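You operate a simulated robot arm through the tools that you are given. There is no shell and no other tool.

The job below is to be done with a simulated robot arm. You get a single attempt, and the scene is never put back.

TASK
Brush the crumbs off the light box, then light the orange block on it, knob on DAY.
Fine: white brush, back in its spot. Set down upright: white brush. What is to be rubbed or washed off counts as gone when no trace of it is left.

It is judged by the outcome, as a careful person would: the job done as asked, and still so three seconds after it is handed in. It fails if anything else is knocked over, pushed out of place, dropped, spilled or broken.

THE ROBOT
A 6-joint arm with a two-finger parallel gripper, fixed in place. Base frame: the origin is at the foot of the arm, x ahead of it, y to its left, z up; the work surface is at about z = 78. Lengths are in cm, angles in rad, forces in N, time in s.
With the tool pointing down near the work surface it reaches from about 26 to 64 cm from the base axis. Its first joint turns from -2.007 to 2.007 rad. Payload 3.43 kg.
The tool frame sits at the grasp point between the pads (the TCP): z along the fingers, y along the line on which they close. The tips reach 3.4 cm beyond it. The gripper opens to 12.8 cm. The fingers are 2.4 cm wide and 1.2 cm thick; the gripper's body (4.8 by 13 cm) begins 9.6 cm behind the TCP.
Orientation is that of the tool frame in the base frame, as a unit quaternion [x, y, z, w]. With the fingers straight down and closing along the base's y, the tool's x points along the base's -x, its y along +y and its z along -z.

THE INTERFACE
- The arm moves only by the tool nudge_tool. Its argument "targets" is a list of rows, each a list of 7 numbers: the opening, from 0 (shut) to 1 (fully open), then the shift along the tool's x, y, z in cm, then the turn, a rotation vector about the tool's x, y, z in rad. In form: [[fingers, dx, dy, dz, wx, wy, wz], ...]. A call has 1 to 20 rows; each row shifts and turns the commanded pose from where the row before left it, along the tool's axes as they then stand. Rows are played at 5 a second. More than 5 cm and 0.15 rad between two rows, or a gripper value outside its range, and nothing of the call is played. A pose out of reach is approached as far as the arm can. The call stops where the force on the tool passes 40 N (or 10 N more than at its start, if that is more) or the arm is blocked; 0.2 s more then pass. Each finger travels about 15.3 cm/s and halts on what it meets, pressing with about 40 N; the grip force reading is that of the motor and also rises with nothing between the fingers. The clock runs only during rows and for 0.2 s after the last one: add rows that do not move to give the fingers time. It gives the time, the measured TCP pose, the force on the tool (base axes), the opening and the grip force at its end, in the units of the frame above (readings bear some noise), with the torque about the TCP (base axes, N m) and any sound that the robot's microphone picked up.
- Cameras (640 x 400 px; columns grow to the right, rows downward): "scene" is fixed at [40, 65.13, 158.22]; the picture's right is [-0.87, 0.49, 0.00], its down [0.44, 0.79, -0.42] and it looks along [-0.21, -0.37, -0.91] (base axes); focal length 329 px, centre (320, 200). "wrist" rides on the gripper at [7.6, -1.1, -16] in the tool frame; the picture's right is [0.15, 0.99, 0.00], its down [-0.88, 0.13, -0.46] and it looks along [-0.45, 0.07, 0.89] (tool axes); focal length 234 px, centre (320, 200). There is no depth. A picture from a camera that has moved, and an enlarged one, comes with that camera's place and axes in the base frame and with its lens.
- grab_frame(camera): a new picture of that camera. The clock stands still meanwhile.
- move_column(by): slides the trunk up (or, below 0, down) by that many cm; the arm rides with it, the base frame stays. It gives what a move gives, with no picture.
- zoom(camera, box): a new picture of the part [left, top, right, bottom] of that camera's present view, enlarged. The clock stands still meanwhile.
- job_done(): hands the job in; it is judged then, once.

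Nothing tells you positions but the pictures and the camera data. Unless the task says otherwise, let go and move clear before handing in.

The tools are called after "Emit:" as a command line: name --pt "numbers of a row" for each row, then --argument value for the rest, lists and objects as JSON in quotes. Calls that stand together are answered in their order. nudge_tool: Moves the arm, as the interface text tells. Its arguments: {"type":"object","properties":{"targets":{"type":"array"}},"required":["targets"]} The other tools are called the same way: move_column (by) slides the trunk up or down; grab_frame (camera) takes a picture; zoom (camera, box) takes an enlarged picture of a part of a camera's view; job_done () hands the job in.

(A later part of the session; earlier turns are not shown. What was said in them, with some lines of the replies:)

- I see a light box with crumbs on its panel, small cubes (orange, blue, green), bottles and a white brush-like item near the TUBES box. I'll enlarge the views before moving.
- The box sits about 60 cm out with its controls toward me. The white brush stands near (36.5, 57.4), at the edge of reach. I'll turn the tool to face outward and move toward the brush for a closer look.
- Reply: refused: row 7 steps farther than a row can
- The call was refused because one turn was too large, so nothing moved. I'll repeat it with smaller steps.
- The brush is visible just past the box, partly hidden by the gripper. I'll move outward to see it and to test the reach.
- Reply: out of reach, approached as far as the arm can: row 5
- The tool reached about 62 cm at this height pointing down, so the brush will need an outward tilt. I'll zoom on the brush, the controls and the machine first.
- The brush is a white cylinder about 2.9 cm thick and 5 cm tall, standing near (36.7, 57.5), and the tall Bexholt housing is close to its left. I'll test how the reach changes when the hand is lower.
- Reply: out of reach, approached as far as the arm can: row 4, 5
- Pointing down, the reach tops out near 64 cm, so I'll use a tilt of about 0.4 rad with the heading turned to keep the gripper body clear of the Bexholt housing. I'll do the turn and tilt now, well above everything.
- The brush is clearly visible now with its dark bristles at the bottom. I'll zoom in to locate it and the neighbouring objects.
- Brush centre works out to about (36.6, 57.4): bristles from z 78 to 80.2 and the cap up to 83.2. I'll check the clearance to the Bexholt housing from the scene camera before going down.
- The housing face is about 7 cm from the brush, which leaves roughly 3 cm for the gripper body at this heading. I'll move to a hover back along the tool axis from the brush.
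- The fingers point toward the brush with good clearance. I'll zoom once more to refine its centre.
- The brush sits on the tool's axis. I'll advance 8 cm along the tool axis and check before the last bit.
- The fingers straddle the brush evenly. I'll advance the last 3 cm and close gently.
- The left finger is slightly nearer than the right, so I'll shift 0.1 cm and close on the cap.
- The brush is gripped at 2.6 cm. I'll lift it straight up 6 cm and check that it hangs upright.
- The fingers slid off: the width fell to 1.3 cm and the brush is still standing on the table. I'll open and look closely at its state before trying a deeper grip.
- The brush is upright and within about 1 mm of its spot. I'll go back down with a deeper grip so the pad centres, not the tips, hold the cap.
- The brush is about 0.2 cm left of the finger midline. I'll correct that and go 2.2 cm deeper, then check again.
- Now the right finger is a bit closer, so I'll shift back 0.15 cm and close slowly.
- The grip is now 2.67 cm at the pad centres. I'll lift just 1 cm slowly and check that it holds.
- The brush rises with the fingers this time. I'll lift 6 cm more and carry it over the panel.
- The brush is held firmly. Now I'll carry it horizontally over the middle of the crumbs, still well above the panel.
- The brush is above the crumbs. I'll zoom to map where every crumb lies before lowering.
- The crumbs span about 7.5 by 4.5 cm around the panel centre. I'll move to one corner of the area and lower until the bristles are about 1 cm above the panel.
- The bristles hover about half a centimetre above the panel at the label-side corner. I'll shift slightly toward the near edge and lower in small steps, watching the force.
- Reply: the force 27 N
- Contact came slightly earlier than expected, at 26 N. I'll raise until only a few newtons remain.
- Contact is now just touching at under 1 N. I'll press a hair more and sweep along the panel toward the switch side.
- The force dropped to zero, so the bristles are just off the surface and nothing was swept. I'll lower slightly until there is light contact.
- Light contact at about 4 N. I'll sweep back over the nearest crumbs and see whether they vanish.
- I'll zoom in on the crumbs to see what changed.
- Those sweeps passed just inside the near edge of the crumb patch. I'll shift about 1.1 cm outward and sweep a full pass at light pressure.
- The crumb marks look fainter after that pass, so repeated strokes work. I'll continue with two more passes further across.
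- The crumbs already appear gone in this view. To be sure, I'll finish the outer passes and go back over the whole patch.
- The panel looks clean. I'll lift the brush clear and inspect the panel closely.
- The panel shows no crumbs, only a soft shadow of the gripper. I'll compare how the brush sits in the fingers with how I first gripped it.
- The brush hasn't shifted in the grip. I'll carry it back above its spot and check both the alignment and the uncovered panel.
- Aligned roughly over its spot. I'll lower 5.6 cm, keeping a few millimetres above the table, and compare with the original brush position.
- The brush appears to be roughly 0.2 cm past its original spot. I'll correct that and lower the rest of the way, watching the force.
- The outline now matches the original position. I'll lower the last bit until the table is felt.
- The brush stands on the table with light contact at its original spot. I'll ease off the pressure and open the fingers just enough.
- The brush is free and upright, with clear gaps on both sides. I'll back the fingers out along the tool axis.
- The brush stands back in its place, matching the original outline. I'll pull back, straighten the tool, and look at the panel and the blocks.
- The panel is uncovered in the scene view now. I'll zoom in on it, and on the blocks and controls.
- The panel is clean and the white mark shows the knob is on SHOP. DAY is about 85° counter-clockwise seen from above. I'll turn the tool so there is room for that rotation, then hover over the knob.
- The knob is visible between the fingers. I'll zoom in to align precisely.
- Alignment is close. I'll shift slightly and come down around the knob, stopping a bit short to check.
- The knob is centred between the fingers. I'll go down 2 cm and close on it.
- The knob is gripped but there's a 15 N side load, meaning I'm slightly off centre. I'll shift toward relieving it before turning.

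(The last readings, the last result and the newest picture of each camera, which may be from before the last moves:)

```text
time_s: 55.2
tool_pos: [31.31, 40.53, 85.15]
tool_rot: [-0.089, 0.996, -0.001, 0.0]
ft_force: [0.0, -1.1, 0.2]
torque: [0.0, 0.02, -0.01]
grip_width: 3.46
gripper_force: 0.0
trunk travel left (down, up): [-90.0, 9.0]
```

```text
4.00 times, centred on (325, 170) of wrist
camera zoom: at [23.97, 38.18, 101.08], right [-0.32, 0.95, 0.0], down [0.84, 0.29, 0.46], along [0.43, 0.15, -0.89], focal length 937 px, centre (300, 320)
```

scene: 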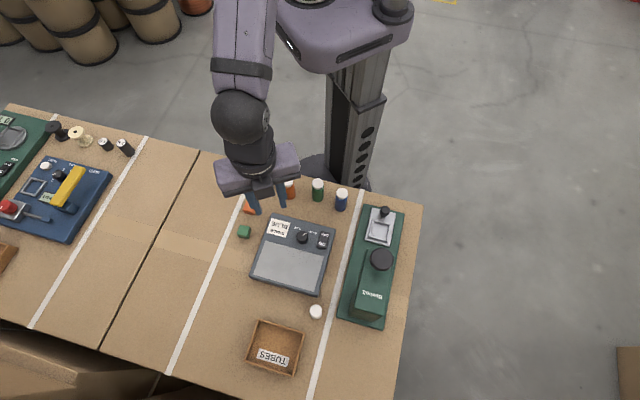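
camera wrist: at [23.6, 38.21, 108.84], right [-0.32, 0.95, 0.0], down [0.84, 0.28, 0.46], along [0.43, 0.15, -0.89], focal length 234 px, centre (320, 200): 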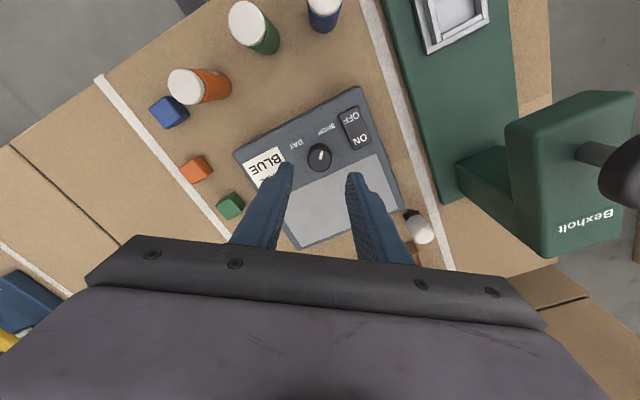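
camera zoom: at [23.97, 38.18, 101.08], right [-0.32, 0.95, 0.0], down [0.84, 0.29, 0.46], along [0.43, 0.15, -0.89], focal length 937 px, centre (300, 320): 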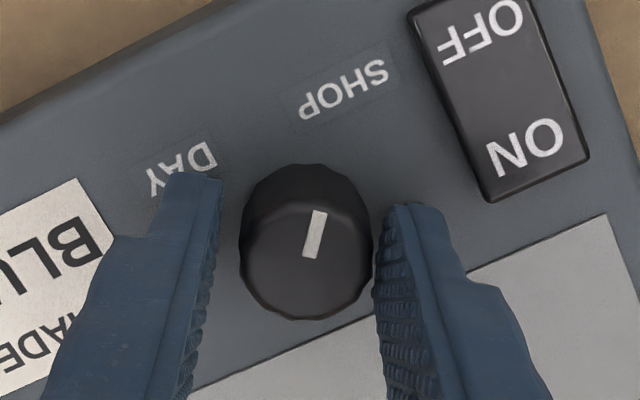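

Emit:
zoom --camera "scene" --box '[235, 205, 345, 300]'

Emit:
zoom --camera "wrist" --box '[290, 140, 350, 200]'

```text
4.21 times, centred on (290, 252) of scene
camera zoom: at [40.0, 65.13, 158.22], right [-0.87, 0.49, 0.0], down [0.44, 0.79, -0.42], along [-0.21, -0.37, -0.91], focal length 1384 px, centre (446, -21)
```

zoom: 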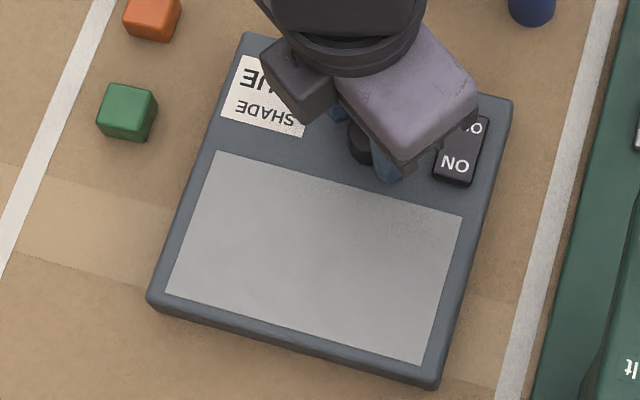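

```text
6.67 times, centred on (320, 170) of wrist
camera zoom: at [23.97, 38.18, 101.08], right [-0.32, 0.95, 0.0], down [0.84, 0.29, 0.46], along [0.43, 0.15, -0.89], focal length 1561 px, centre (320, 400)
```

zoom: 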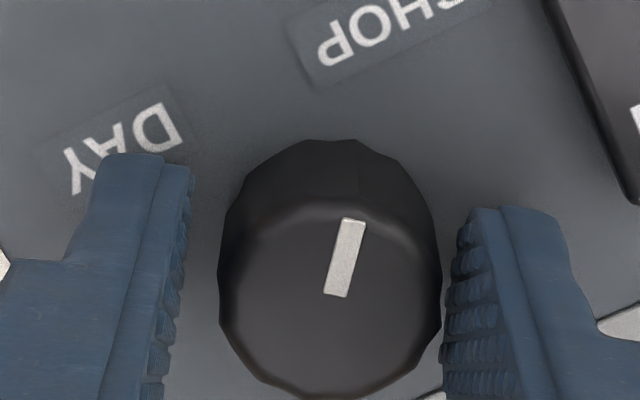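

The box hasn't moved. The picture shows the knob about 0.2 cm to the right of the finger midline, so I'll recentre and close again.

Emit:
nudge_tool --pt "0.27 0 0.22 0 0 0 0" --pt "0.25 0 0 0 0 0 0" --pt "0.23 0 0 0 0 0 0" --pt "0.21 0 0 0 0 0 0" --pt "0.15 0 0 0 0 0 0" --pt "0.1 0 0 0 0 0 0" --pt "0.1 0 0 0 0 0 0"

Emit:
zoom --camera "wrist" --box '[290, 140, 350, 200]'

```text
time_s: 56.8
tool_pos: [31.1, 40.83, 85.19]
tool_rot: [-0.089, 0.996, 0.0, 0.0]
ft_force: [2.1, -4.0, 1.2]
torque: [-0.2, 0.02, 0.05]
grip_width: 2.72
gripper_force: 45.0
trunk travel left (down, up): [-90.0, 9.0]
```

```text
6.67 times, centred on (320, 170) of wrist
camera zoom: at [23.95, 38.32, 101.11], right [-0.32, 0.95, 0.0], down [0.84, 0.29, 0.46], along [0.43, 0.15, -0.89], focal length 1561 px, centre (320, 400)
```

zoom: 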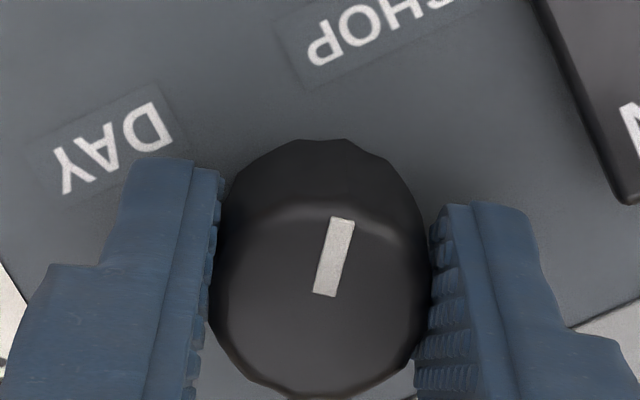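

The side load is only about 4 N now. I'll turn the knob counter-clockwise by about 0.6 rad first and check.

Emit:
nudge_tool --pt "0.1 0 0 0 0 0 -0.1" --pt "0.1 0 0 0 0 0 -0.1" --pt "0.1 0 0 0 0 0 -0.1" --pt "0.1 0 0 0 0 0 -0.1" --pt "0.1 0 0 0 0 0 -0.1" --pt "0.1 0 0 0 0 0 -0.1" --pt "0.1 0 0 0 0 0 0"

Emit:
zoom --camera "wrist" --box '[260, 110, 390, 210]'

```text
time_s: 58.4
tool_pos: [31.03, 40.65, 85.15]
tool_rot: [-0.381, 0.925, 0.0, 0.0]
ft_force: [2.3, -7.7, -1.8]
torque: [0.1, -0.38, 0.0]
grip_width: 2.72
gripper_force: 45.4
trunk travel left (down, up): [-90.0, 9.0]
```

```text
4.00 times, centred on (325, 160) of wrist
camera zoom: at [26.63, 34.61, 101.1], right [-0.8, 0.6, 0.0], down [0.53, 0.71, 0.46], along [0.27, 0.36, -0.89], focal length 937 px, centre (300, 360)
```

zoom: 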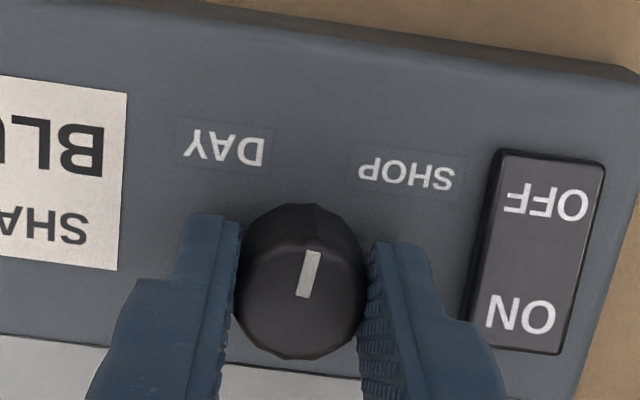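

The knob is turning with the fingers; its mark is now midway between SHOP and DAY. I'll continue turning.

Emit:
nudge_tool --pt "0.1 0 0 0 0 0 -0.1" --pt "0.1 0 0 0 0 0 -0.1" --pt "0.1 0 0 0 0 0 -0.1" --pt "0.1 0 0 0 0 0 -0.1" --pt "0.1 0 0 0 0 0 -0.1" --pt "0.1 0 0 0 0 0 -0.1" --pt "0.1 0 0 0 0 0 -0.1" --pt "0.1 0 0 0 0 0 0"

Emit:
zoom --camera "wrist" --box '[260, 110, 390, 210]'

```text
time_s: 60.2
tool_pos: [31.23, 40.54, 85.21]
tool_rot: [-0.675, 0.738, 0.0, 0.0]
ft_force: [9.0, -10.9, 2.6]
torque: [-1.3, -0.33, 0.0]
grip_width: 2.7
gripper_force: 44.7
trunk travel left (down, up): [-90.0, 9.0]
```

```text
4.00 times, centred on (325, 160) of wrist
camera zoom: at [31.69, 33.07, 101.1], right [-1.0, -0.06, 0.0], down [-0.05, 0.89, 0.46], along [-0.03, 0.46, -0.89], focal length 937 px, centre (300, 360)
```

zoom: 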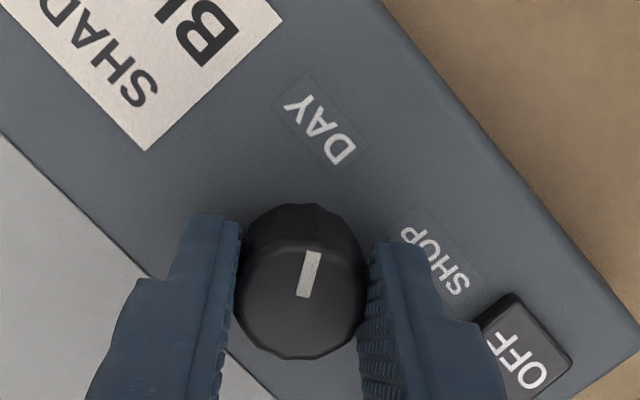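

The mark nearly points at DAY. About 8° more will line it up, then I'll release.

Emit:
nudge_tool --pt "0.1 0 0 0 0 0 -0.07" --pt "0.1 0 0 0 0 0 -0.07" --pt "0.1 0 0 0 0 0 0" --pt "0.15 0 0 0 0 0 0" --pt "0.25 0 0 0 0 0 0" --pt "0.34 0 0 0 0 0 0" --pt "0.34 0 0 0 0 0 0"

Emit:
zoom --camera "wrist" --box '[260, 110, 390, 210]'

```text
time_s: 61.8
tool_pos: [31.16, 40.77, 85.16]
tool_rot: [0.724, -0.69, 0.0, 0.001]
ft_force: [-0.5, 0.6, 0.1]
torque: [-0.02, 0.0, -0.01]
grip_width: 4.35
gripper_force: 0.0
trunk travel left (down, up): [-90.0, 9.0]
```

```text
4.00 times, centred on (325, 160) of wrist
camera zoom: at [32.69, 33.35, 101.11], right [-0.98, -0.19, 0.0], down [-0.17, 0.87, 0.46], along [-0.09, 0.45, -0.89], focal length 937 px, centre (300, 360)
```

zoom: 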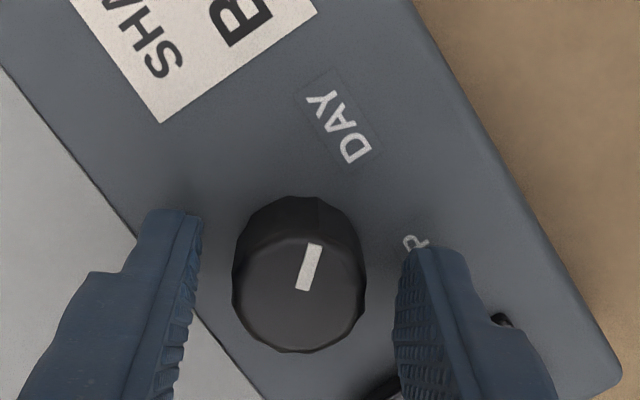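

The mark now points straight at DAY. I'll lift clear and confirm from the scene camera.

Emit:
nudge_tool --pt "0.34 0 0 -1.5 0 0 0" --pt "0.34 0 0 -3 0 0 0" --pt "0.34 0 0 -4 0 0 0" --pt "0.34 0 0 -4 0 0 0" --pt "0.34 4 0 0 0 0 0" --pt "0.34 0 0 0 0 0 0"

Emit:
zoom --camera "scene" --box '[265, 210, 340, 260]'

Emit:
grab_frame --camera "wrist"

```text
time_s: 63.2
tool_pos: [31.39, 36.84, 97.55]
tool_rot: [0.724, -0.69, 0.0, 0.001]
ft_force: [-0.2, -1.4, -2.0]
torque: [0.01, 0.02, 0.02]
grip_width: 4.35
gripper_force: 0.1
trunk travel left (down, up): [-90.0, 9.0]
```

```text
8.00 times, centred on (302, 235) of scene
camera zoom: at [40.0, 65.13, 158.22], right [-0.87, 0.49, 0.0], down [0.44, 0.79, -0.42], along [-0.21, -0.37, -0.91], focal length 2630 px, centre (460, -80)
```

zoom: 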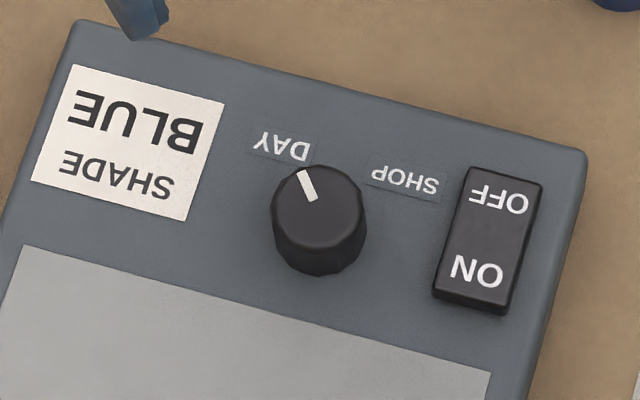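

```text
taken
camera wrist: at [32.82, 29.36, 113.5], right [-0.98, -0.19, 0.0], down [-0.17, 0.87, 0.45], along [-0.09, 0.45, -0.89], focal length 234 px, centre (320, 200)
```

wrist: 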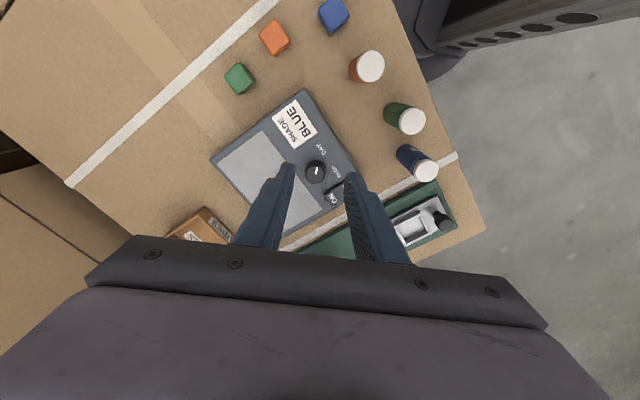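

The knob now reads DAY and the box hasn't moved. Next is the orange block, about a 2.4 cm cube near (38.8, 26.1) aligned with the box, so I'll turn to match and hover over it.

Emit:
nudge_tool --pt "0.36 0 0 0 0 0 0.137" --pt "0.36 0 0 0 0 0 0.137" --pt "0.36 0 0 0 0 0 0.137" --pt "0.36 0 0 0 0 0 0.137" --pt "0.36 0 0 0 0 0 0.137" --pt "0.36 0 0 0 0 0 0.137" --pt "0.36 0.85 -4.26 1.8 0 0 0" --pt "0.36 0.85 -4.26 1.8 0 0 0" --pt "0.36 0.85 -4.26 1.8 0 0 0" --pt "0.36 0 0 0 0 0 0"

Emit:
grab_frame --camera "wrist"

Emit:
zoom --camera "wrist" --box '[260, 110, 390, 210]'

```text
time_s: 65.4
tool_pos: [38.61, 26.07, 92.09]
tool_rot: [-0.389, 0.921, 0.0, -0.001]
ft_force: [-0.4, 0.6, -0.2]
torque: [-0.02, 0.01, 0.01]
grip_width: 4.59
gripper_force: 0.1
trunk travel left (down, up): [-90.0, 9.0]
```

```text
taken
camera wrist: at [34.06, 19.86, 108.11], right [-0.81, 0.59, 0.0], down [0.52, 0.72, 0.46], along [0.27, 0.37, -0.89], focal length 234 px, centre (320, 200)
```

wrist: 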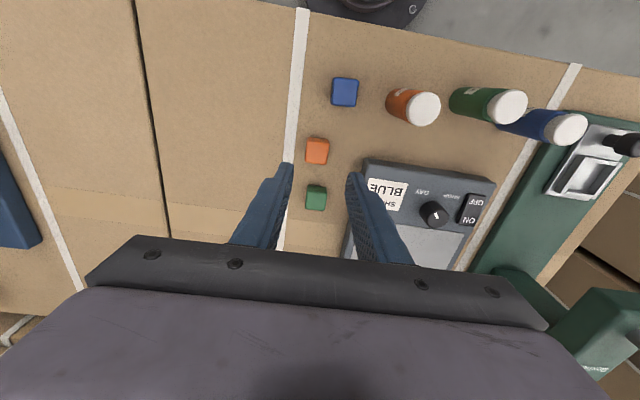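

```text
4.00 times, centred on (325, 160) of wrist
camera zoom: at [34.06, 19.86, 108.11], right [-0.81, 0.59, 0.0], down [0.52, 0.72, 0.46], along [0.27, 0.37, -0.89], focal length 937 px, centre (300, 360)
```

zoom: 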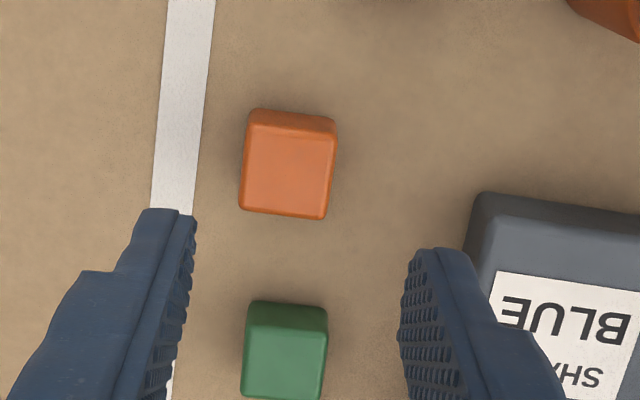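

The orange block is almost exactly under the tool and aligned. I'll make a small shift, descend most of the way, then check.

Emit:
nudge_tool --pt "0.36 -0.12 -0.2 2.5 0 0 0" --pt "0.36 0 0 3 0 0 0" --pt "0.36 0 0 2 0 0 0" --pt "0.36 0 0 0 0 0 0"

Emit:
zoom --camera "wrist" --box '[260, 120, 390, 220]'

```text
time_s: 66.4
tool_pos: [38.99, 25.88, 84.63]
tool_rot: [-0.388, 0.921, 0.001, 0.0]
ft_force: [0.1, 0.4, -0.6]
torque: [-0.02, -0.01, 0.02]
grip_width: 4.62
gripper_force: 0.1
trunk travel left (down, up): [-90.0, 9.0]
```

```text
4.00 times, centred on (325, 170) of wrist
camera zoom: at [34.44, 19.73, 100.68], right [-0.81, 0.59, 0.0], down [0.52, 0.72, 0.46], along [0.27, 0.37, -0.89], focal length 937 px, centre (300, 320)
```

zoom: 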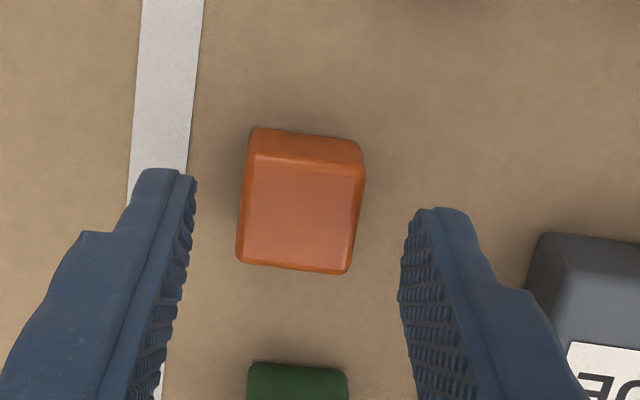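

The block is centred between the fingers. I'll descend the remaining 2.8 cm and close on it.

Emit:
nudge_tool --pt "0.36 0 0 1.4 0 0 0" --pt "0.36 0 0 1.4 0 0 0" --pt "0.3 0 0 0 0 0 0" --pt "0.25 0 0 0 0 0 0" --pt "0.22 0 0 0 0 0 0" --pt "0.19 0 0 0 0 0 0" --pt "0.15 0 0 0 0 0 0" --pt "0.05 0 0 0 0 0 0" --pt "0.05 0 0 0 0 0 0"

Emit:
zoom --camera "wrist" --box '[260, 120, 390, 220]'

```text
time_s: 68.4
tool_pos: [38.86, 25.85, 81.81]
tool_rot: [-0.388, 0.922, 0.0, 0.0]
ft_force: [0.1, -0.2, -0.6]
torque: [0.02, 0.02, 0.03]
grip_width: 2.66
gripper_force: 40.0
trunk travel left (down, up): [-90.0, 9.0]
```

```text
4.00 times, centred on (325, 170) of wrist
camera zoom: at [34.37, 19.77, 97.87], right [-0.81, 0.59, 0.0], down [0.52, 0.72, 0.46], along [0.27, 0.37, -0.89], focal length 937 px, centre (300, 320)
```

zoom: 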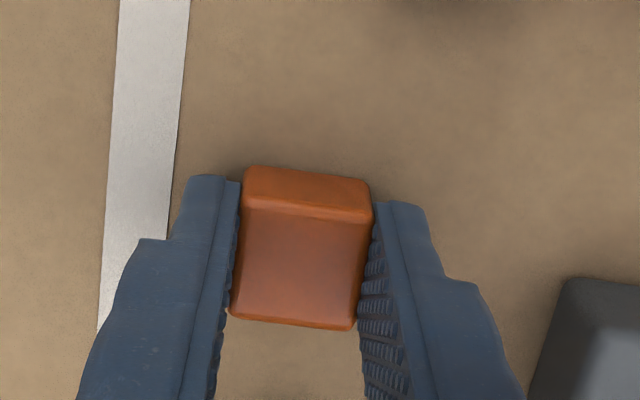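

The block is gripped at 2.66 cm. I'll lift slowly and check that it comes along.

Emit:
nudge_tool --pt "0.05 0 0 -0.25 0 0 0" --pt "0.05 0 0 -0.5 0 0 0" --pt "0.05 0 0 -1 0 0 0" --pt "0.05 0 0 -2 0 0 0" --pt "0.05 0 0 0 0 0 0"

Emit:
zoom --camera "wrist" --box '[260, 120, 390, 220]'

```text
time_s: 69.6
tool_pos: [38.92, 26.01, 85.64]
tool_rot: [-0.389, 0.921, -0.001, 0.0]
ft_force: [0.0, -0.5, -0.4]
torque: [0.04, -0.01, 0.03]
grip_width: 2.63
gripper_force: 40.0
trunk travel left (down, up): [-90.0, 9.0]
```

```text
4.00 times, centred on (325, 170) of wrist
camera zoom: at [34.45, 19.81, 101.6], right [-0.81, 0.59, 0.0], down [0.52, 0.72, 0.46], along [0.27, 0.37, -0.89], focal length 937 px, centre (300, 320)
```

zoom: 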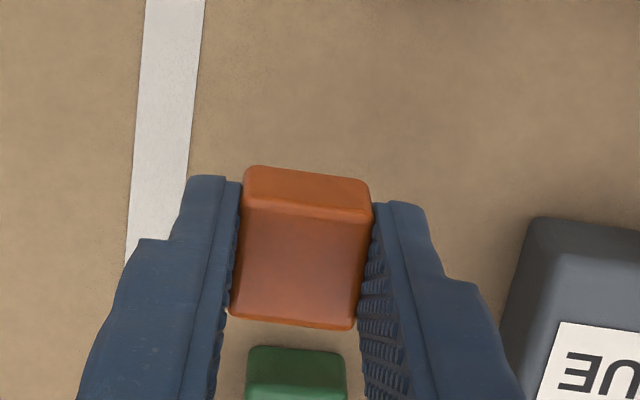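

The block is held. I'll lift higher and carry it over the panel centre.

Emit:
nudge_tool --pt "0.05 0 0 -2.5 0 0 0" --pt "0.05 0 0 -3 0 0 0" --pt "0.05 -1.5 1.7 0 0 0 0" --pt "0.05 -2.6 3.1 0 0 0 0" --pt "0.05 -2.6 3.1 0 0 0 0" --pt "0.05 -2.6 3.1 0 0 0 0" --pt "0.05 -1.8 2.2 0 0 0 0" --pt "0.05 -1.25 1.49 0 0 0 0" --pt "0.05 0 0 0 0 0 0"

Emit:
grab_frame --camera "wrist"

Emit:
zoom --camera "scene" --box '[235, 205, 345, 300]'

```text
time_s: 71.6
tool_pos: [37.07, 45.0, 91.23]
tool_rot: [-0.389, 0.921, 0.0, 0.0]
ft_force: [0.7, -1.2, 0.3]
torque: [-0.02, -0.03, -0.01]
grip_width: 2.65
gripper_force: 39.8
trunk travel left (down, up): [-90.0, 9.0]
```

```text
taken
camera wrist: at [32.55, 38.79, 107.17], right [-0.81, 0.59, 0.0], down [0.52, 0.72, 0.46], along [0.27, 0.37, -0.89], focal length 234 px, centre (320, 200)
```

wrist: 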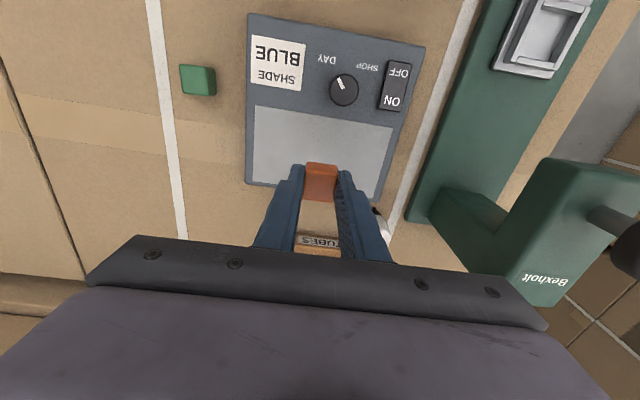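

```text
4.21 times, centred on (290, 252) of scene
camera zoom: at [40.0, 65.13, 158.22], right [-0.87, 0.49, 0.0], down [0.44, 0.79, -0.42], along [-0.21, -0.37, -0.91], focal length 1384 px, centre (446, -21)
```

zoom: 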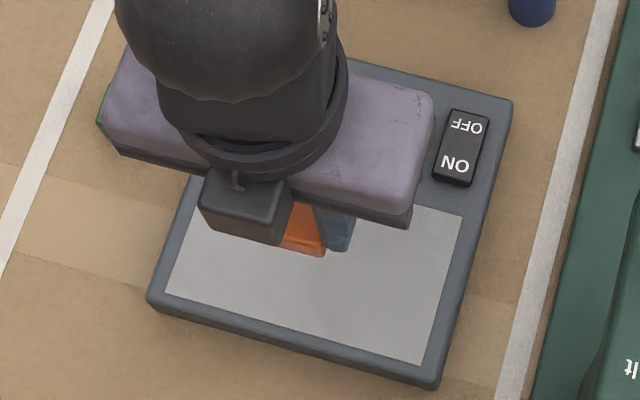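

The block is above the panel centre. I'll lower it to just above the surface.

Emit:
nudge_tool --pt "0.05 0 0 2.5 0 0 0" --pt "0.05 0 0 2 0 0 0" --pt "0.05 0 0 1.1 0 0 0" --pt "0.05 0 0 0.3 0 0 0" --pt "0.05 0 0 0 0 0 0"

Emit:
zoom --camera "wrist" --box '[240, 60, 420, 210]'

Emit:
zoom --camera "scene" --box '[235, 205, 345, 300]'

```text
time_s: 72.8
tool_pos: [37.11, 45.1, 85.17]
tool_rot: [-0.388, 0.922, 0.0, 0.0]
ft_force: [-0.3, 0.0, -0.4]
torque: [0.0, -0.03, 0.0]
grip_width: 2.65
gripper_force: 39.7
trunk travel left (down, up): [-90.0, 9.0]
```

```text
2.67 times, centred on (330, 135) of wrist
camera zoom: at [32.59, 38.9, 101.17], right [-0.81, 0.59, 0.0], down [0.52, 0.72, 0.46], along [0.27, 0.37, -0.89], focal length 624 px, centre (293, 373)
```

zoom: 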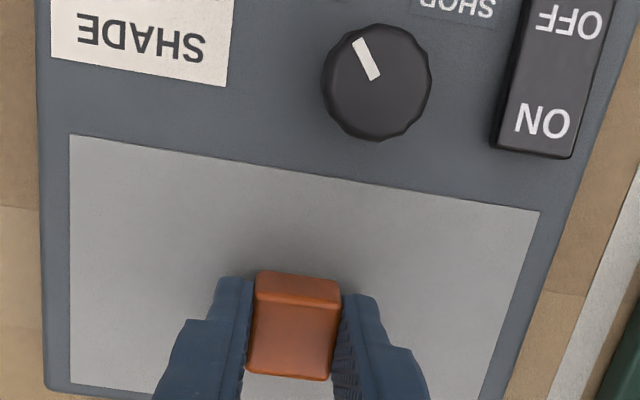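

```text
4.21 times, centred on (290, 252) of scene
camera zoom: at [40.0, 65.13, 158.22], right [-0.87, 0.49, 0.0], down [0.44, 0.79, -0.42], along [-0.21, -0.37, -0.91], focal length 1384 px, centre (446, -21)
```

zoom: 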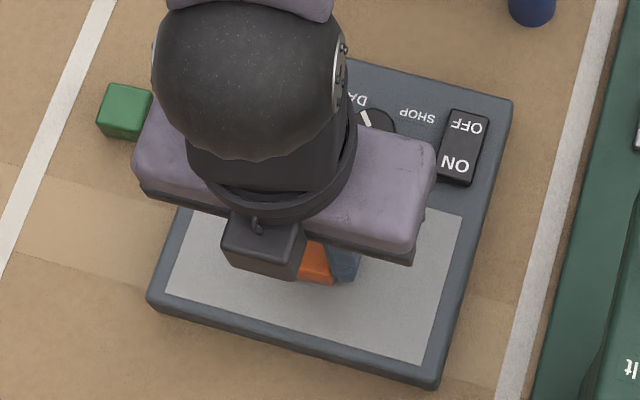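

It's just above the panel centre. I'll lower in small steps until contact.

Emit:
nudge_tool --pt "0.05 0 0 0.15 0 0 0" --pt "0.05 0 0 0.1 0 0 0" --pt "0.05 0 0 0 0 0 0"

```text
time_s: 73.6
tool_pos: [37.11, 45.18, 84.87]
tool_rot: [-0.388, 0.922, 0.0, -0.001]
ft_force: [0.1, 0.6, -0.7]
torque: [0.0, -0.01, 0.01]
grip_width: 2.64
gripper_force: 40.4
trunk travel left (down, up): [-90.0, 9.0]
```

Emit:
nudge_tool --pt "0.05 0 0 0.1 0 0 0" --pt "0.05 0 0 0 0 0 0"

```text
time_s: 74.2
tool_pos: [37.12, 45.08, 85.02]
tool_rot: [-0.389, 0.921, 0.0, 0.0]
ft_force: [-0.1, -0.7, 2.4]
torque: [-0.02, -0.01, -0.02]
grip_width: 2.63
gripper_force: 40.4
trunk travel left (down, up): [-90.0, 9.0]
```

Light contact is felt. I'll press a hair more, open the fingers and back straight up.

Emit:
nudge_tool --pt "0.05 0 0 0.03 0 0 0" --pt "0.15 0 0 0 0 0 0" --pt "0.22 0 0 0 0 0 0" --pt "0.28 0 0 0 0 0 0" --pt "0.34 0 0 0 0 0 0" --pt "0.34 0 0 0 0 0 0"

Emit:
zoom --camera "wrist" --box '[240, 100, 400, 220]'

```text
time_s: 75.6
tool_pos: [37.2, 45.11, 84.84]
tool_rot: [-0.389, 0.921, 0.0, 0.0]
ft_force: [-0.1, 0.1, 0.3]
torque: [0.02, 0.0, 0.0]
grip_width: 4.34
gripper_force: 0.1
trunk travel left (down, up): [-90.0, 9.0]
```

```text
3.33 times, centred on (320, 160) of wrist
camera zoom: at [32.58, 38.93, 100.87], right [-0.81, 0.59, 0.0], down [0.52, 0.72, 0.46], along [0.27, 0.37, -0.89], focal length 781 px, centre (320, 333)
```

zoom: 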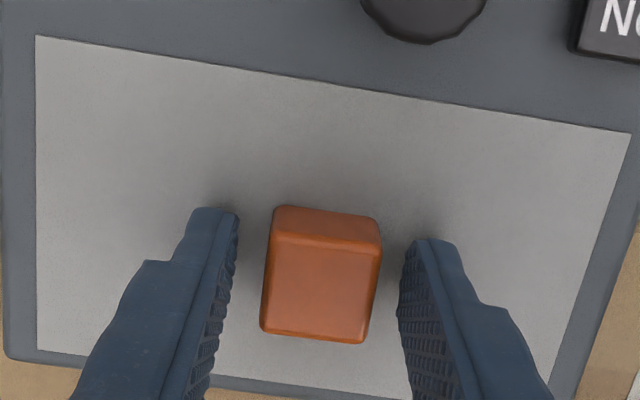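

The block rests flat on the panel. I'll lift straight up, close the fingers and look at the switch.

Emit:
nudge_tool --pt "0.34 0 0 -1.5 0 0 0" --pt "0.34 0 0 -3 0 0 0" --pt "0.34 0 0 -4 0 0 0" --pt "0.2 2.5 3 0 0 0 0" --pt "0.0 2.5 3 0 0 0 0" --pt "0.0 2.5 0 0 0 0 0" --pt "0.0 0 0 0 0 0 0"

Emit:
grab_frame --camera "wrist"

Emit:
zoom --camera "scene" --box '[235, 205, 345, 300]'

```text
time_s: 77.2
tool_pos: [27.53, 43.99, 93.28]
tool_rot: [-0.389, 0.921, 0.0, 0.0]
ft_force: [-0.2, 0.2, -0.1]
torque: [0.04, 0.0, -0.04]
grip_width: 0.0
gripper_force: 32.8
trunk travel left (down, up): [-90.0, 9.0]
```

```text
taken
camera wrist: at [22.98, 37.79, 109.31], right [-0.81, 0.59, 0.0], down [0.52, 0.72, 0.46], along [0.27, 0.37, -0.89], focal length 234 px, centre (320, 200)
```

wrist: 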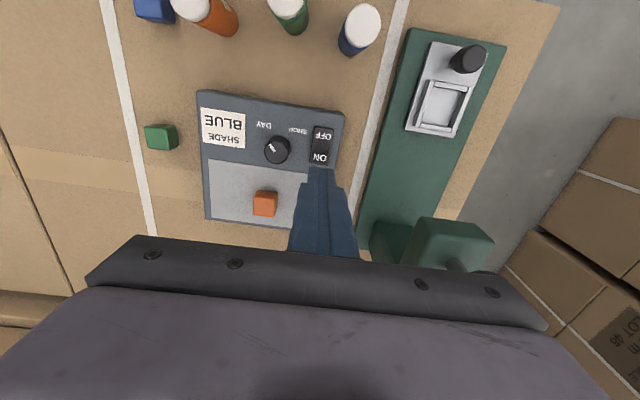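

```text
4.21 times, centred on (290, 252) of scene
camera zoom: at [40.0, 65.13, 158.22], right [-0.87, 0.49, 0.0], down [0.44, 0.79, -0.42], along [-0.21, -0.37, -0.91], focal length 1384 px, centre (446, -21)
```

zoom: 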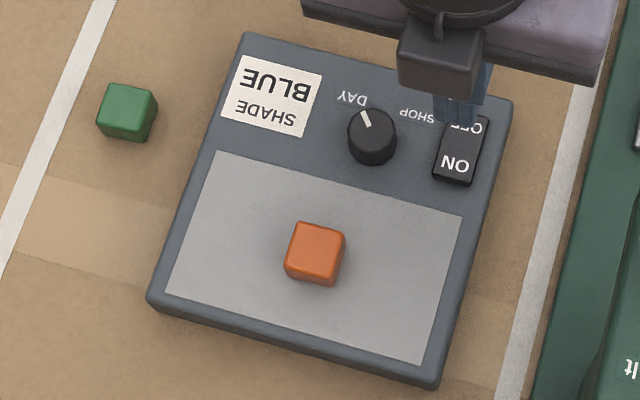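

The orange block sits on the panel centre. I'll zoom in on the switch to find its ON end.

Emit:
zoom --camera "wrist" --box '[270, 105, 380, 195]'

Emit:
zoom --camera "scene" --box '[300, 215, 360, 260]'

```text
4.44 times, centred on (325, 150) of wrist
camera zoom: at [22.98, 37.79, 109.31], right [-0.81, 0.59, 0.0], down [0.52, 0.72, 0.46], along [0.27, 0.37, -0.89], focal length 1041 px, centre (298, 422)
```

zoom: 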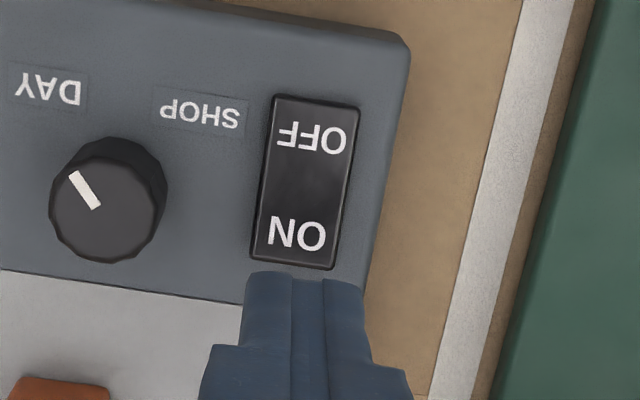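

```text
8.89 times, centred on (330, 238) of scene
camera zoom: at [40.0, 65.13, 158.22], right [-0.87, 0.49, 0.0], down [0.44, 0.79, -0.42], along [-0.21, -0.37, -0.91], focal length 2922 px, centre (231, -133)
```

zoom: 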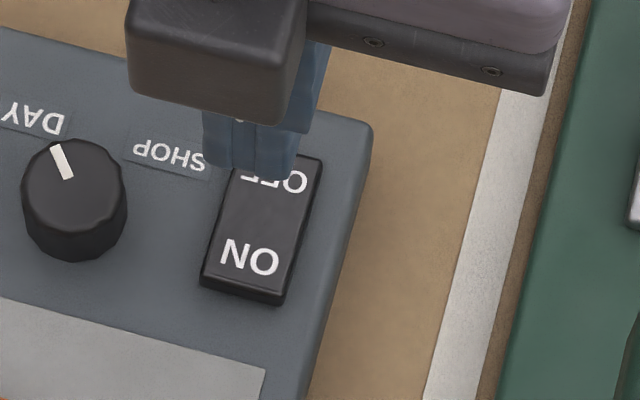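

The ON end is near (27.7, 44.6), at about z 82. I'll place the closed fingertips above it and come down close.

Emit:
nudge_tool --pt "0.0 -1.0 0.26 0 0 0 0" --pt "0.0 0 0 3 0 0 0" --pt "0.0 0 0 3 0 0 0" --pt "0.0 0 0 0.8 0 0 0" --pt "0.0 0 0 0 0 0 0"

Emit:
zoom --camera "wrist" --box '[260, 90, 400, 220]'

Emit:
zoom --camera "scene" --box '[300, 215, 360, 260]'

```text
time_s: 78.4
tool_pos: [28.1, 44.87, 86.45]
tool_rot: [-0.388, 0.922, 0.0, 0.001]
ft_force: [0.1, -0.1, 0.4]
torque: [-0.01, -0.02, -0.02]
grip_width: 0.0
gripper_force: 33.2
trunk travel left (down, up): [-90.0, 9.0]
```

```text
3.08 times, centred on (330, 155) of wrist
camera zoom: at [23.58, 38.7, 102.43], right [-0.81, 0.59, 0.0], down [0.52, 0.72, 0.46], along [0.27, 0.37, -0.89], focal length 720 px, centre (289, 338)
```

zoom: 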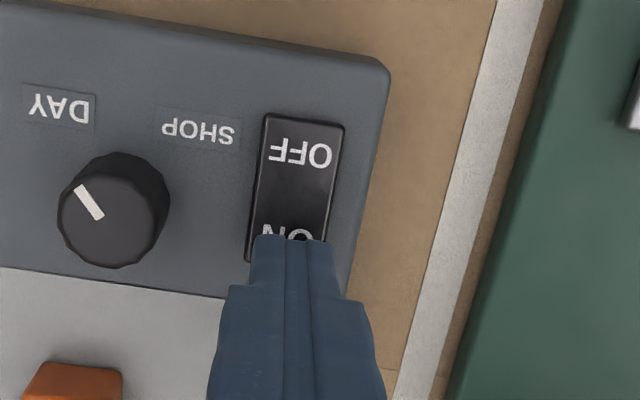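

```text
8.89 times, centred on (330, 238) of scene
camera zoom: at [40.0, 65.13, 158.22], right [-0.87, 0.49, 0.0], down [0.44, 0.79, -0.42], along [-0.21, -0.37, -0.91], focal length 2922 px, centre (231, -133)
```

zoom: 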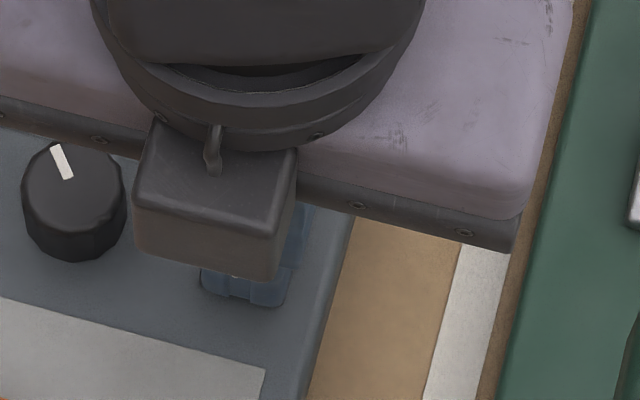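

The fingertips are over the ON end. I'll press down in small steps, listening for a click.

Emit:
nudge_tool --pt "0.0 0 0 0.3 0 0 0" --pt "0.0 0 0 0.2 0 0 0" --pt "0.0 0 0 0.2 0 0 0" --pt "0.0 0 0 0.1 0 0 0" --pt "0.0 0 0 0 0 0 0"

```text
time_s: 79.6
tool_pos: [28.03, 44.85, 85.57]
tool_rot: [-0.388, 0.922, 0.0, 0.0]
ft_force: [0.1, 0.1, 0.3]
torque: [0.02, -0.02, 0.02]
grip_width: 0.0
gripper_force: 32.7
trunk travel left (down, up): [-90.0, 9.0]
```

Emit:
nudge_tool --pt "0.0 0 0 0.15 0 0 0" --pt "0.0 0 0 0.1 0 0 0" --pt "0.0 0 0 0 0 0 0"

Emit:
zoom --camera "wrist" --box '[260, 90, 400, 220]'

```text
time_s: 80.4
tool_pos: [28.12, 44.85, 85.48]
tool_rot: [-0.388, 0.922, 0.001, 0.001]
ft_force: [-0.4, -0.2, 0.6]
torque: [-0.02, -0.05, 0.03]
grip_width: 0.03
gripper_force: 33.4
trunk travel left (down, up): [-90.0, 9.0]
```

```text
3.08 times, centred on (330, 155) of wrist
camera zoom: at [23.57, 38.7, 101.46], right [-0.81, 0.59, 0.0], down [0.52, 0.72, 0.46], along [0.27, 0.37, -0.89], focal length 720 px, centre (289, 338)
```

zoom: 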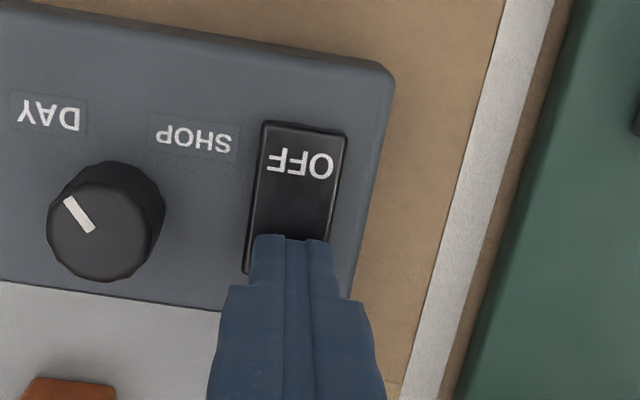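

Emit:
nudge_tool --pt "0.0 0 0 0.1 0 0 0" --pt "0.0 0 0 0.1 0 0 0" --pt "0.0 0 0 0 0 0 0"

```text
time_s: 81.2
tool_pos: [28.14, 44.83, 85.35]
tool_rot: [-0.388, 0.922, 0.0, 0.0]
ft_force: [0.2, -0.3, -0.4]
torque: [0.02, 0.01, -0.02]
grip_width: 0.0
gripper_force: 33.2
trunk travel left (down, up): [-90.0, 9.0]
```

Emit:
nudge_tool --pt "0.0 0 0 0.1 0 0 0" --pt "0.0 0 0 0.1 0 0 0" --pt "0.0 0 0 0 0 0 0"

```text
time_s: 82.0
tool_pos: [28.0, 44.72, 85.3]
tool_rot: [-0.388, 0.921, 0.0, 0.001]
ft_force: [1.2, -3.0, 11.4]
torque: [-0.21, 0.05, -0.02]
grip_width: 0.01
gripper_force: 33.4
trunk travel left (down, up): [-90.0, 9.0]
```

Contact at 11 N. I'll press a little further.

Emit:
nudge_tool --pt "0.0 0 0 0.12 0 0 0" --pt "0.0 0 0 0 0 0 0"

Emit:
zoom --camera "wrist" --box '[200, 60, 400, 220]'

```text
time_s: 82.6
tool_pos: [28.02, 44.82, 85.19]
tool_rot: [-0.388, 0.922, 0.002, 0.003]
ft_force: [0.8, -5.1, 25.2]
torque: [-0.38, 0.17, -0.07]
grip_width: 0.0
gripper_force: 32.9
trunk travel left (down, up): [-90.0, 9.0]
```

```text
2.50 times, centred on (300, 140) of wrist
camera zoom: at [23.52, 38.55, 101.17], right [-0.81, 0.59, 0.0], down [0.52, 0.72, 0.46], along [0.27, 0.37, -0.89], focal length 585 px, centre (370, 350)
```

zoom: 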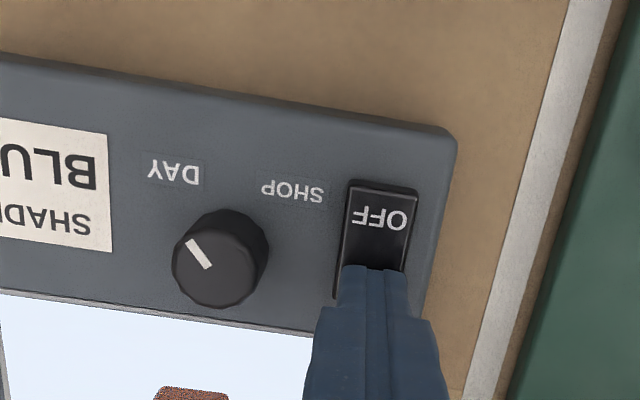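

The panel is lit. I'll lift off the switch and check that it stays on.

Emit:
nudge_tool --pt "0.0 0 0 -0.5 0 0 0" --pt "0.0 0 0 -2 0 0 0" --pt "0.0 0 0 -3 0 0 0" --pt "0.0 0 0 -4 0 0 0" --pt "0.0 4 0 -3 0 0 0" --pt "0.0 4 0 -2 0 0 0" --pt "0.0 0 0 0 0 0 0"

Emit:
grab_frame --camera "scene"

Emit:
zoom --camera "scene" --box '[235, 205, 345, 300]'

Emit:
grab_frame --camera "wrist"

```text
time_s: 84.2
tool_pos: [22.6, 39.15, 99.36]
tool_rot: [-0.388, 0.922, -0.001, -0.001]
ft_force: [-0.1, -0.8, 0.2]
torque: [-0.01, 0.0, 0.03]
grip_width: 0.0
gripper_force: 33.5
trunk travel left (down, up): [-90.0, 9.0]
```

```text
taken
```

scene: 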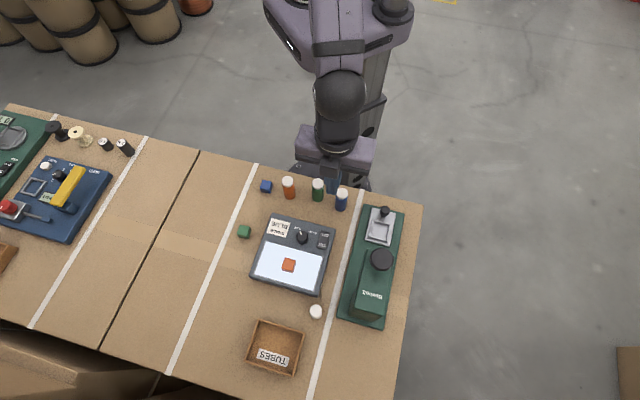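

```text
4.21 times, centred on (290, 252) of scene
camera zoom: at [40.0, 65.13, 158.22], right [-0.87, 0.49, 0.0], down [0.44, 0.79, -0.42], along [-0.21, -0.37, -0.91], focal length 1384 px, centre (446, -21)
```

zoom: 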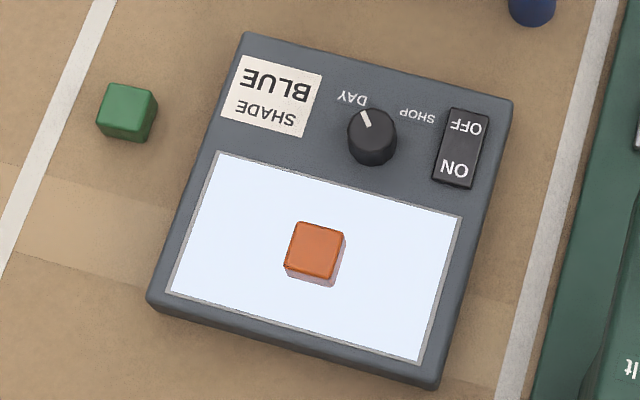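

```text
taken
camera wrist: at [18.08, 32.98, 115.4], right [-0.81, 0.59, 0.0], down [0.52, 0.72, 0.45], along [0.27, 0.37, -0.89], focal length 234 px, centre (320, 200)
```

wrist: 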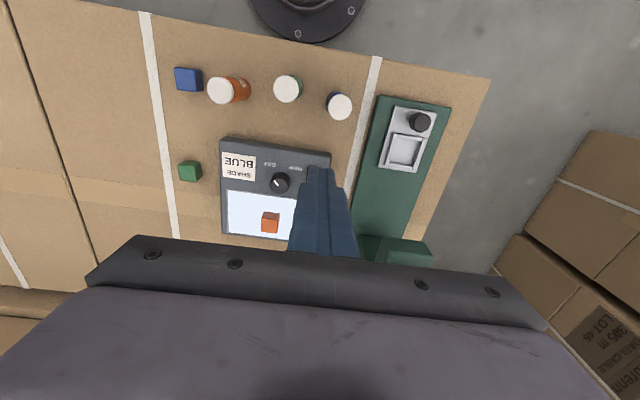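

The panel is lit with the orange block on it and the knob on DAY. I'll do a final close check of the panel, the brush and the other objects.

Emit:
zoom --camera "scene" --box '[265, 235, 335, 295]'

Emit:
zoom --camera "scene" --box '[230, 285, 350, 385]'

Emit:
zoom --camera "scene" --box '[230, 170, 350, 245]'

```text
6.67 times, centred on (300, 265) of scene
camera zoom: at [40.0, 65.13, 158.22], right [-0.87, 0.49, 0.0], down [0.44, 0.79, -0.42], along [-0.21, -0.37, -0.91], focal length 2192 px, centre (453, -233)
```

zoom: 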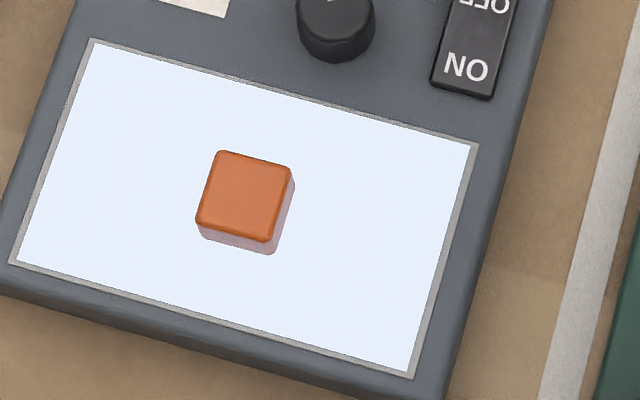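

```text
4.00 times, centred on (290, 335) of scene
camera zoom: at [40.0, 65.13, 158.22], right [-0.87, 0.49, 0.0], down [0.44, 0.79, -0.42], along [-0.21, -0.37, -0.91], focal length 1315 px, centre (440, -340)
```

zoom: 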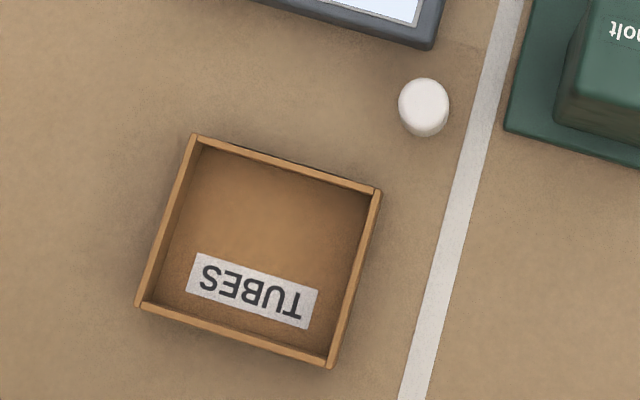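

```text
5.33 times, centred on (290, 208) of scene
camera zoom: at [40.0, 65.13, 158.22], right [-0.87, 0.49, 0.0], down [0.44, 0.79, -0.42], along [-0.21, -0.37, -0.91], focal length 1753 px, centre (480, 160)
```

zoom: 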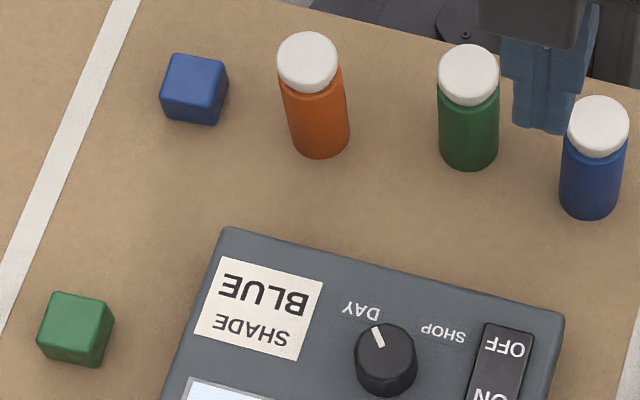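

The panel is clean and lit, the orange block is centred on it, and the knob points at DAY. The brush stands upright within about 1 mm of its old spot, nothing else has moved and the arm is clear, so I'm handing in.

Emit:
job_done

```text
The job is handed in.
```

The job is done and handed in. The crumbs are gone from the light box, and the orange block sits on its panel with the light on and the knob on DAY.

- **Crumbs:** I brushed the whole crumb area of the panel. Close-up pictures before and after switching on showed no crumbs left.
- **Brush:** it stands upright about 1 mm from where it started. My first grip slipped as I lifted, but the brush stayed standing, and a deeper grip held.
- **Everything else:** in the last pictures the other blocks, the bottles, the tray and the Bexholt machine looked undisturbed. The arm had let go and moved clear before I handed in.
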